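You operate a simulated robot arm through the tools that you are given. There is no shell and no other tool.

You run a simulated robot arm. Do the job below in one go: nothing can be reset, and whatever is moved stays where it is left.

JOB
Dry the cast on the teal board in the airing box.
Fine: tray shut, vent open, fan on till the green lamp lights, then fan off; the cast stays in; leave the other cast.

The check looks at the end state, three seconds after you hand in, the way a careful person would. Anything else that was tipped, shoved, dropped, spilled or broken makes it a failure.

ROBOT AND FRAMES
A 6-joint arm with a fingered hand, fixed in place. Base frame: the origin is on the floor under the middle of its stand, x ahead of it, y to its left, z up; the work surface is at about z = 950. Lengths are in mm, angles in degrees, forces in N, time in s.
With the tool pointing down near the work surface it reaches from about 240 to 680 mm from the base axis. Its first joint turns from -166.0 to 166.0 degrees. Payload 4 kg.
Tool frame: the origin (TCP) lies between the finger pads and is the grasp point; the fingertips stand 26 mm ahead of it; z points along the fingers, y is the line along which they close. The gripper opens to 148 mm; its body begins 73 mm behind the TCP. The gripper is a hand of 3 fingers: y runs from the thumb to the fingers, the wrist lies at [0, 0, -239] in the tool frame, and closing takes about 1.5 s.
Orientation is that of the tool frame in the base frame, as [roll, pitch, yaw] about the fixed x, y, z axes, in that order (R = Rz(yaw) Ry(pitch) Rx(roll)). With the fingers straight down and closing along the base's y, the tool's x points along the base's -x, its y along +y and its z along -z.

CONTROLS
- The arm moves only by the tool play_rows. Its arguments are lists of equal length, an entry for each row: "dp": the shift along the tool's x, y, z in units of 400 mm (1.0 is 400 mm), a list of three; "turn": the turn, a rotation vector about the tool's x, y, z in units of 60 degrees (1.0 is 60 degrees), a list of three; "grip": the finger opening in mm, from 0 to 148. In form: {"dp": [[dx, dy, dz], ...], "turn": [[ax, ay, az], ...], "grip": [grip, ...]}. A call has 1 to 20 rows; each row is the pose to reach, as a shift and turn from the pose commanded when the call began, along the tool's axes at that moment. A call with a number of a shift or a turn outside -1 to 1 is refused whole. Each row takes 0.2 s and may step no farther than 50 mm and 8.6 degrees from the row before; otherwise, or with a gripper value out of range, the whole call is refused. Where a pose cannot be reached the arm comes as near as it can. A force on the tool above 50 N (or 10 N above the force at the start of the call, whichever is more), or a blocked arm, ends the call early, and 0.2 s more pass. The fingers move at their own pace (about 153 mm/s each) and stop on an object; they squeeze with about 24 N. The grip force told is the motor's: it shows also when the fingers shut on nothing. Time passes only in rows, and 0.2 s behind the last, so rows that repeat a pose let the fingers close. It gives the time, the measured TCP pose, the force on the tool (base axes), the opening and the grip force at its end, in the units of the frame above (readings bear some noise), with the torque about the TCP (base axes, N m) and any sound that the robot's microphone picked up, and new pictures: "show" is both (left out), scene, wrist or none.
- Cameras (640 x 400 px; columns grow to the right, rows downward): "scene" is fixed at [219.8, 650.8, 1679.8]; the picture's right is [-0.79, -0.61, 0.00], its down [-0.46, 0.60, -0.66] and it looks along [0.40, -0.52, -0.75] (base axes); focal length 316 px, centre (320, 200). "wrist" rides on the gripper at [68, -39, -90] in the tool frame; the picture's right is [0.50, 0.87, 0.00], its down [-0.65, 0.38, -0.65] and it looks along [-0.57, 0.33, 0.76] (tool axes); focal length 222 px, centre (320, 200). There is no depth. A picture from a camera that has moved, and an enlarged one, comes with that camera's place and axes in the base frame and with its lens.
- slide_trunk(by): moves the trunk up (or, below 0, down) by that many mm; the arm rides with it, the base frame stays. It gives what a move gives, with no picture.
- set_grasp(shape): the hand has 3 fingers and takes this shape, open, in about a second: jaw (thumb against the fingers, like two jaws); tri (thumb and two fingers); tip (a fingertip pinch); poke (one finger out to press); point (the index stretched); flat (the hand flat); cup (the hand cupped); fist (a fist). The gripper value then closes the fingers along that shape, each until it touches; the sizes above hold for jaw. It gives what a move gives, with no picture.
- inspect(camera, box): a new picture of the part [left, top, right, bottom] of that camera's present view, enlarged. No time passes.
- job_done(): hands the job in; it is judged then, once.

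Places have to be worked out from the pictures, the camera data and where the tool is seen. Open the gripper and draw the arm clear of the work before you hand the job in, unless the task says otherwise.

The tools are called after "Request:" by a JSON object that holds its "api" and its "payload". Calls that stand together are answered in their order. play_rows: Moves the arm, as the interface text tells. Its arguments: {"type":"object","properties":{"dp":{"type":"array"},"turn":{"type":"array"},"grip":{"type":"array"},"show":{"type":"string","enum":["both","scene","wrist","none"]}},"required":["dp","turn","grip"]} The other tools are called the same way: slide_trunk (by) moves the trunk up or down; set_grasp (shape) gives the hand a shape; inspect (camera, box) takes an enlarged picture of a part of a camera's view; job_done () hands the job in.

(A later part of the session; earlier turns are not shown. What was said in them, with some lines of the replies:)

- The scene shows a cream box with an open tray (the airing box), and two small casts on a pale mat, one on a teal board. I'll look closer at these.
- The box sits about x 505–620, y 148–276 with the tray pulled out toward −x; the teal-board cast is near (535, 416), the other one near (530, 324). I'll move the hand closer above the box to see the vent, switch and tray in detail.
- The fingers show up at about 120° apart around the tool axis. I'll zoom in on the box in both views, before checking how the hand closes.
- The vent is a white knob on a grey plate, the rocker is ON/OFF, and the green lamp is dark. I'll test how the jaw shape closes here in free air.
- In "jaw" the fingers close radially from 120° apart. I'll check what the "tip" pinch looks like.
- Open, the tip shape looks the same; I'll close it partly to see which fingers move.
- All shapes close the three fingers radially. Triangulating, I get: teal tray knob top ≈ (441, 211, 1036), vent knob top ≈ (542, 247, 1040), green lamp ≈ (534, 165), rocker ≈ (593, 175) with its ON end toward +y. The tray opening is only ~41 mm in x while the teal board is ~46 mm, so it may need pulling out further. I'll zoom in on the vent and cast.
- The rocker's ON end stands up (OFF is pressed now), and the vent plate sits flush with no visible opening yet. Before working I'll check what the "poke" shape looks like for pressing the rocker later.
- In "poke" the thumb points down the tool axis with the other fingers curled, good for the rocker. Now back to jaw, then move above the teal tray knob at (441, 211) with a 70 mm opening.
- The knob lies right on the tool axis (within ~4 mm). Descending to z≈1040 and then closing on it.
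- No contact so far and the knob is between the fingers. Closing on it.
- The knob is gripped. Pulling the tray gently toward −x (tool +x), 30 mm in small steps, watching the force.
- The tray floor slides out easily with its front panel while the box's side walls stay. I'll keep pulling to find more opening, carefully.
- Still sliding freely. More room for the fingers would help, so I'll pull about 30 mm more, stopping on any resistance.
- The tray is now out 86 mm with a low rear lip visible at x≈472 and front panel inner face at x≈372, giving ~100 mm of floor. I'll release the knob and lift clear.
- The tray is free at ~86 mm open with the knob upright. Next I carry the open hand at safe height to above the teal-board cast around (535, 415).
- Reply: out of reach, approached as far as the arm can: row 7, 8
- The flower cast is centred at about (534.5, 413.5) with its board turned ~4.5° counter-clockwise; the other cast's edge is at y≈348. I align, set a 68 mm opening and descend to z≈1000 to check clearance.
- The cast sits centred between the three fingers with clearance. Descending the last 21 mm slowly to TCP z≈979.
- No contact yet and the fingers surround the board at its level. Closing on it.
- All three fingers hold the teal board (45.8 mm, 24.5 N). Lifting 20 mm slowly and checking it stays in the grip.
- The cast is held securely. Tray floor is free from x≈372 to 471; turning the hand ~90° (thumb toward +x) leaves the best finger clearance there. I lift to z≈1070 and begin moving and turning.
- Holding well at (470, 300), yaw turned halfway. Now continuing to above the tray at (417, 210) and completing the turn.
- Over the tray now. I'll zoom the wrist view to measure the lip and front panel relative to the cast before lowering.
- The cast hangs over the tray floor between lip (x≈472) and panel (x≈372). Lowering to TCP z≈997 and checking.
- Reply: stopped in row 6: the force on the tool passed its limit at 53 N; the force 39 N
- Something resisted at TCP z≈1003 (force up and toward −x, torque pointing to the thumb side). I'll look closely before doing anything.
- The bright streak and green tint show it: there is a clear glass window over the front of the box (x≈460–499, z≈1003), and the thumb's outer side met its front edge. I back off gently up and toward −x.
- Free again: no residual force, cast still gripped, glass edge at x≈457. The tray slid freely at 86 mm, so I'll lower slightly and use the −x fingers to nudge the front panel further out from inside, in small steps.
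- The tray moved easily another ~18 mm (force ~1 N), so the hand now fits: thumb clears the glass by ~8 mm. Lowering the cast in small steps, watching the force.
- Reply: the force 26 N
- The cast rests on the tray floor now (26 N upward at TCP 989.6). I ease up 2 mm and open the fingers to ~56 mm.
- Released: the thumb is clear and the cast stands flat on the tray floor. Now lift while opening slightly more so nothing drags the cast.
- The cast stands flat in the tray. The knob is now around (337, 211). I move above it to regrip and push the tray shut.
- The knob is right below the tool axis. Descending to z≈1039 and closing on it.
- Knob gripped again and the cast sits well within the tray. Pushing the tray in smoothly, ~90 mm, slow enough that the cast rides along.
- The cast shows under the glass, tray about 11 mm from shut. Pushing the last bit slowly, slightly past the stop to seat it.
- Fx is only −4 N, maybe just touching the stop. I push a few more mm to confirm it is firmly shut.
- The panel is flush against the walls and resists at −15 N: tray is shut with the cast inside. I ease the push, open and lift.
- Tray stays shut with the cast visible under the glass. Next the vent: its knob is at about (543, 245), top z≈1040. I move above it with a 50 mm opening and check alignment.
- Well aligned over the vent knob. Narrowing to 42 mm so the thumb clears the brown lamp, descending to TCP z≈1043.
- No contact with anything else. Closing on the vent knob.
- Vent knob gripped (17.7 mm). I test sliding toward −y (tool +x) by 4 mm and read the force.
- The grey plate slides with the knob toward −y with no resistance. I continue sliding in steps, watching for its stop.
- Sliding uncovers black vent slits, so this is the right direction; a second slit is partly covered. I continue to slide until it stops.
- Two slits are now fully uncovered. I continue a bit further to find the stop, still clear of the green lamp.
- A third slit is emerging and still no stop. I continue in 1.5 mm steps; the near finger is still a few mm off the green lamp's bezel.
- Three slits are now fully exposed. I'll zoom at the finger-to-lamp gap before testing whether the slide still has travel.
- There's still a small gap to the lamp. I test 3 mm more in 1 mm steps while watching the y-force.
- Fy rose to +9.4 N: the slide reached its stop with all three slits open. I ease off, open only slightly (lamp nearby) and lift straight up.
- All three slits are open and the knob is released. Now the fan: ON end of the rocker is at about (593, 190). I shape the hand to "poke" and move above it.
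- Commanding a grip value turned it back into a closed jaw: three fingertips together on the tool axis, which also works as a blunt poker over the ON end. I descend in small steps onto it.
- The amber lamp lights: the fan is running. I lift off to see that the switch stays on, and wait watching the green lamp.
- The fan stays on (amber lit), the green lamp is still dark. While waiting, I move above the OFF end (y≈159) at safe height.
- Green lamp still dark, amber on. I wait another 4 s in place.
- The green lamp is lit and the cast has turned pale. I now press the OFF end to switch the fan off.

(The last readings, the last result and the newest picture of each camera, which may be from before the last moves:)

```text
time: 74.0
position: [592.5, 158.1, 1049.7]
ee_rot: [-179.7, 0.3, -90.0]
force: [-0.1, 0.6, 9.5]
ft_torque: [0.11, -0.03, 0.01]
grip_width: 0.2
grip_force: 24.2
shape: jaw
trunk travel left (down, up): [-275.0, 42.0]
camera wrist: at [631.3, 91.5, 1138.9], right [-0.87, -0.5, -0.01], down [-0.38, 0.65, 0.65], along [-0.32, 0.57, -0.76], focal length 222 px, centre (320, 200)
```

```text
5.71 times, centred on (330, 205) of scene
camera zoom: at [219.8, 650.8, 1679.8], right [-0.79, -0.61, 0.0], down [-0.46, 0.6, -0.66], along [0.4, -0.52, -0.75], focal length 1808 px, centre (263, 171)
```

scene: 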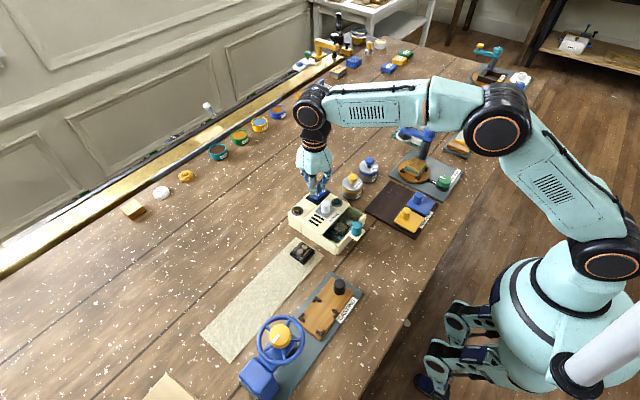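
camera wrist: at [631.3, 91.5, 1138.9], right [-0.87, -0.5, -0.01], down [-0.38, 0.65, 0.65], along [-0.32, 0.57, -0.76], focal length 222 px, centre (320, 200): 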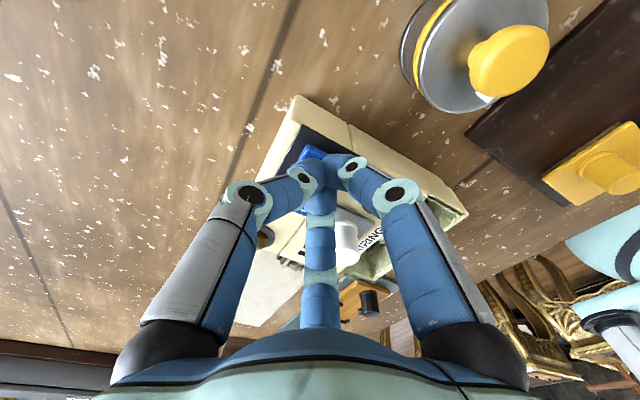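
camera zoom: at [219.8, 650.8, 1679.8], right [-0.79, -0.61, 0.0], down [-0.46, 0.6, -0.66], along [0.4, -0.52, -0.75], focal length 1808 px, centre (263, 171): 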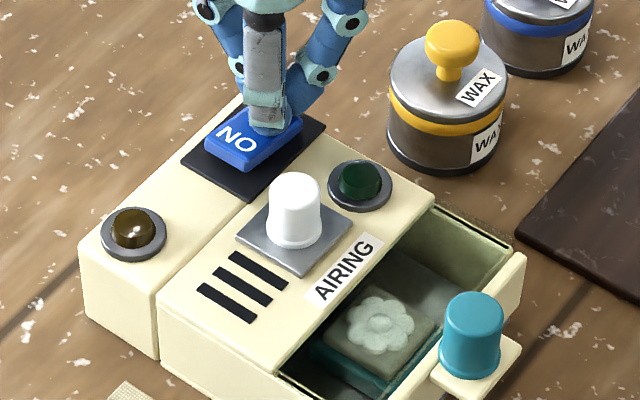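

Amber is off, the fan is stopped and the cast stays pale inside. I lift straight up, then draw the arm back and open the hand.

Request:
{"api": "play_rows", "payload": {"dp": [[0, 0, -0.03], [0, 0, -0.08], [0, 0, -0.15], [0, 0, -0.22], [0, 0.08, -0.28], [0, 0.18, -0.32], [0, 0.28, -0.36], [0.03, 0.38, -0.4], [0.06, 0.46, -0.42], [0.06, 0.46, -0.42], [0.06, 0.46, -0.42], [0.06, 0.46, -0.42]], "turn": [[0, 0, 0], [0, 0, 0], [0, 0, 0], [0, 0, 0], [0, 0, 0], [0, 0, 0], [0, 0, 0], [0, 0, 0], [0, 0, 0], [0, 0, 0], [0, 0, 0], [0, 0, 0]], "grip": [0, 0, 0, 0, 0, 0, 30, 60, 90, 120, 148, 148]}}

Request:
{"api": "inspect", "payload": {"camera": "scene", "box": [240, 160, 400, 290]}}

Request:
{"api": "inspect", "payload": {"camera": "scene", "box": [285, 170, 375, 240]}}

```text
time: 76.6
position: [408.4, 133.7, 1216.2]
ee_rot: [-179.7, 0.1, -90.0]
force: [-0.2, -0.3, 0.3]
ft_torque: [0.01, 0.0, 0.04]
grip_width: 141.9
grip_force: 0.1
shape: jaw
trunk travel left (down, up): [-275.0, 42.0]
camera wrist: at [447.9, 67.3, 1304.5], right [-0.87, -0.5, 0.0], down [-0.38, 0.65, 0.65], along [-0.32, 0.57, -0.76], focal length 222 px, centre (320, 200)
```

scene: 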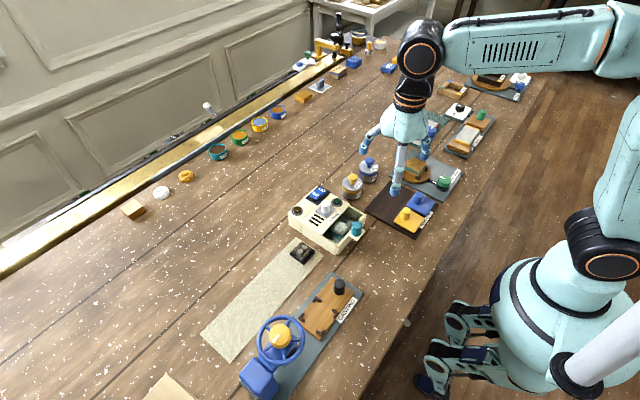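
wrist: 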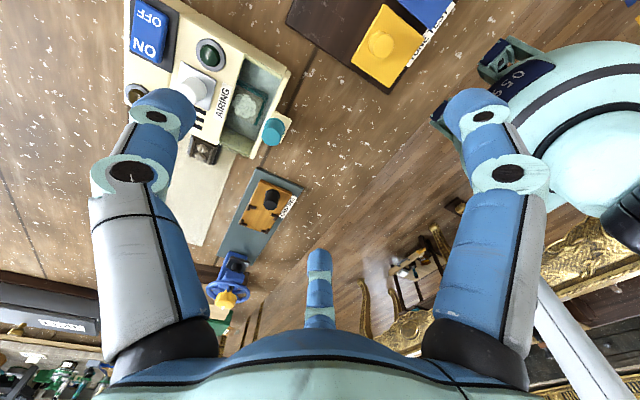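

```text
3.08 times, centred on (320, 225) of scene
camera zoom: at [219.8, 650.8, 1679.8], right [-0.79, -0.61, 0.0], down [-0.46, 0.6, -0.66], along [0.4, -0.52, -0.75], focal length 974 px, centre (320, 123)
```

zoom: 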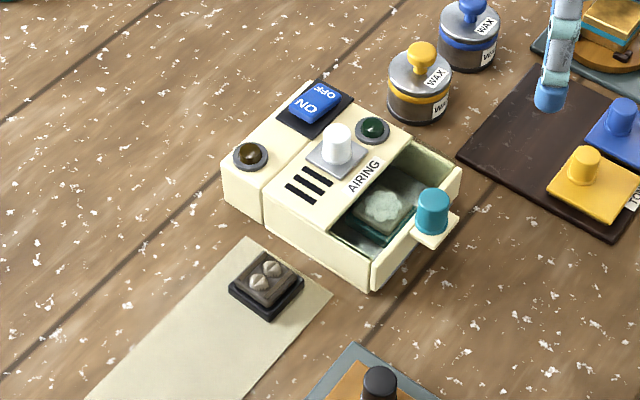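

```text
5.71 times, centred on (330, 205) of scene
camera zoom: at [219.8, 650.8, 1679.8], right [-0.79, -0.61, 0.0], down [-0.46, 0.6, -0.66], along [0.4, -0.52, -0.75], focal length 1808 px, centre (263, 171)
```

zoom: 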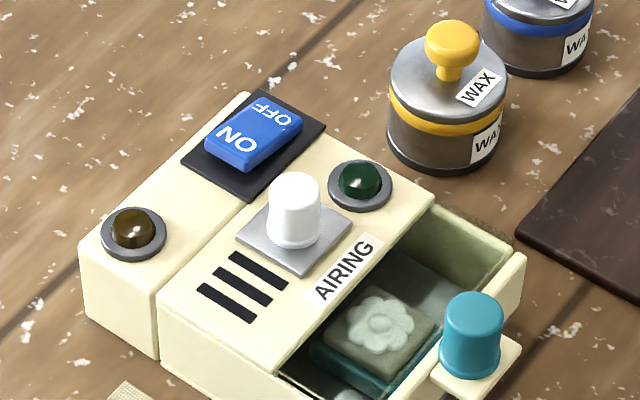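

The rocker is OFF, both lamps dark, vent slits open, cast dry in the box and the other cast untouched. One last close look at the tray front to confirm it is fully shut.

Request:
{"api": "inspect", "payload": {"camera": "scene", "box": [325, 205, 375, 255]}}

Request:
{"api": "inspect", "payload": {"camera": "wrist", "box": [180, 40, 310, 170]}}

```text
8.00 times, centred on (350, 230) of scene
camera zoom: at [219.8, 650.8, 1679.8], right [-0.79, -0.61, 0.0], down [-0.46, 0.6, -0.66], along [0.4, -0.52, -0.75], focal length 2531 px, centre (80, -40)
```

zoom: 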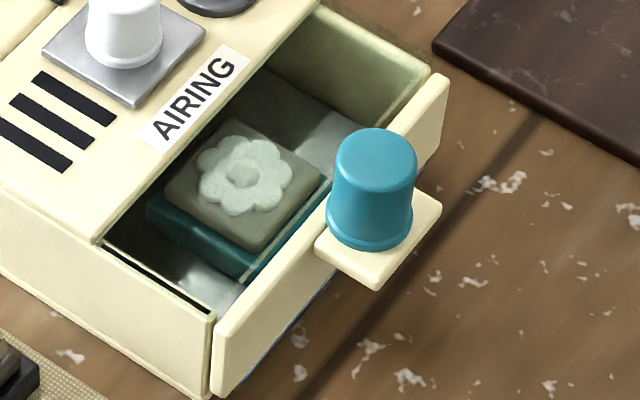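

```text
3.08 times, centred on (245, 105) of wrist
camera zoom: at [447.9, 67.3, 1304.5], right [-0.87, -0.5, 0.0], down [-0.38, 0.65, 0.65], along [-0.32, 0.57, -0.76], focal length 684 px, centre (551, 492)
```

zoom: 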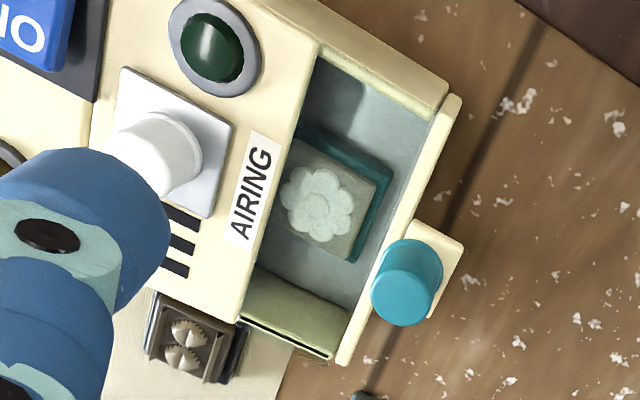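

The tray front sits flush against the walls exactly as at the start. The vent is open, the fan is off after the green lamp lit, the dried cast is inside, and the arm is clear with the hand open. Handing in.

Request:
{"api": "job_done", "payload": {}}

```text
The job is handed in.
```

The cast from the teal board is dried and in the airing box, and I've handed the job in. I haven't been told how it was judged.

- **Tray:** shut, with the front panel flush and the cast visible under the glass window.
- **Vent:** slid to its stop, so all three slits are open.
- **Fan:** switched on, left running until the green lamp lit, then switched off. The cast had turned pale by then.
- **Other cast:** left in its place on the mat.

While lowering the cast, the thumb pressed the front edge of the glass window. The arm stopped itself at 53 N and I backed off. I saw no damage afterwards. I then slid the tray a little further out to make room before setting the cast down.

The arm is drawn back clear of the box and the hand is open.
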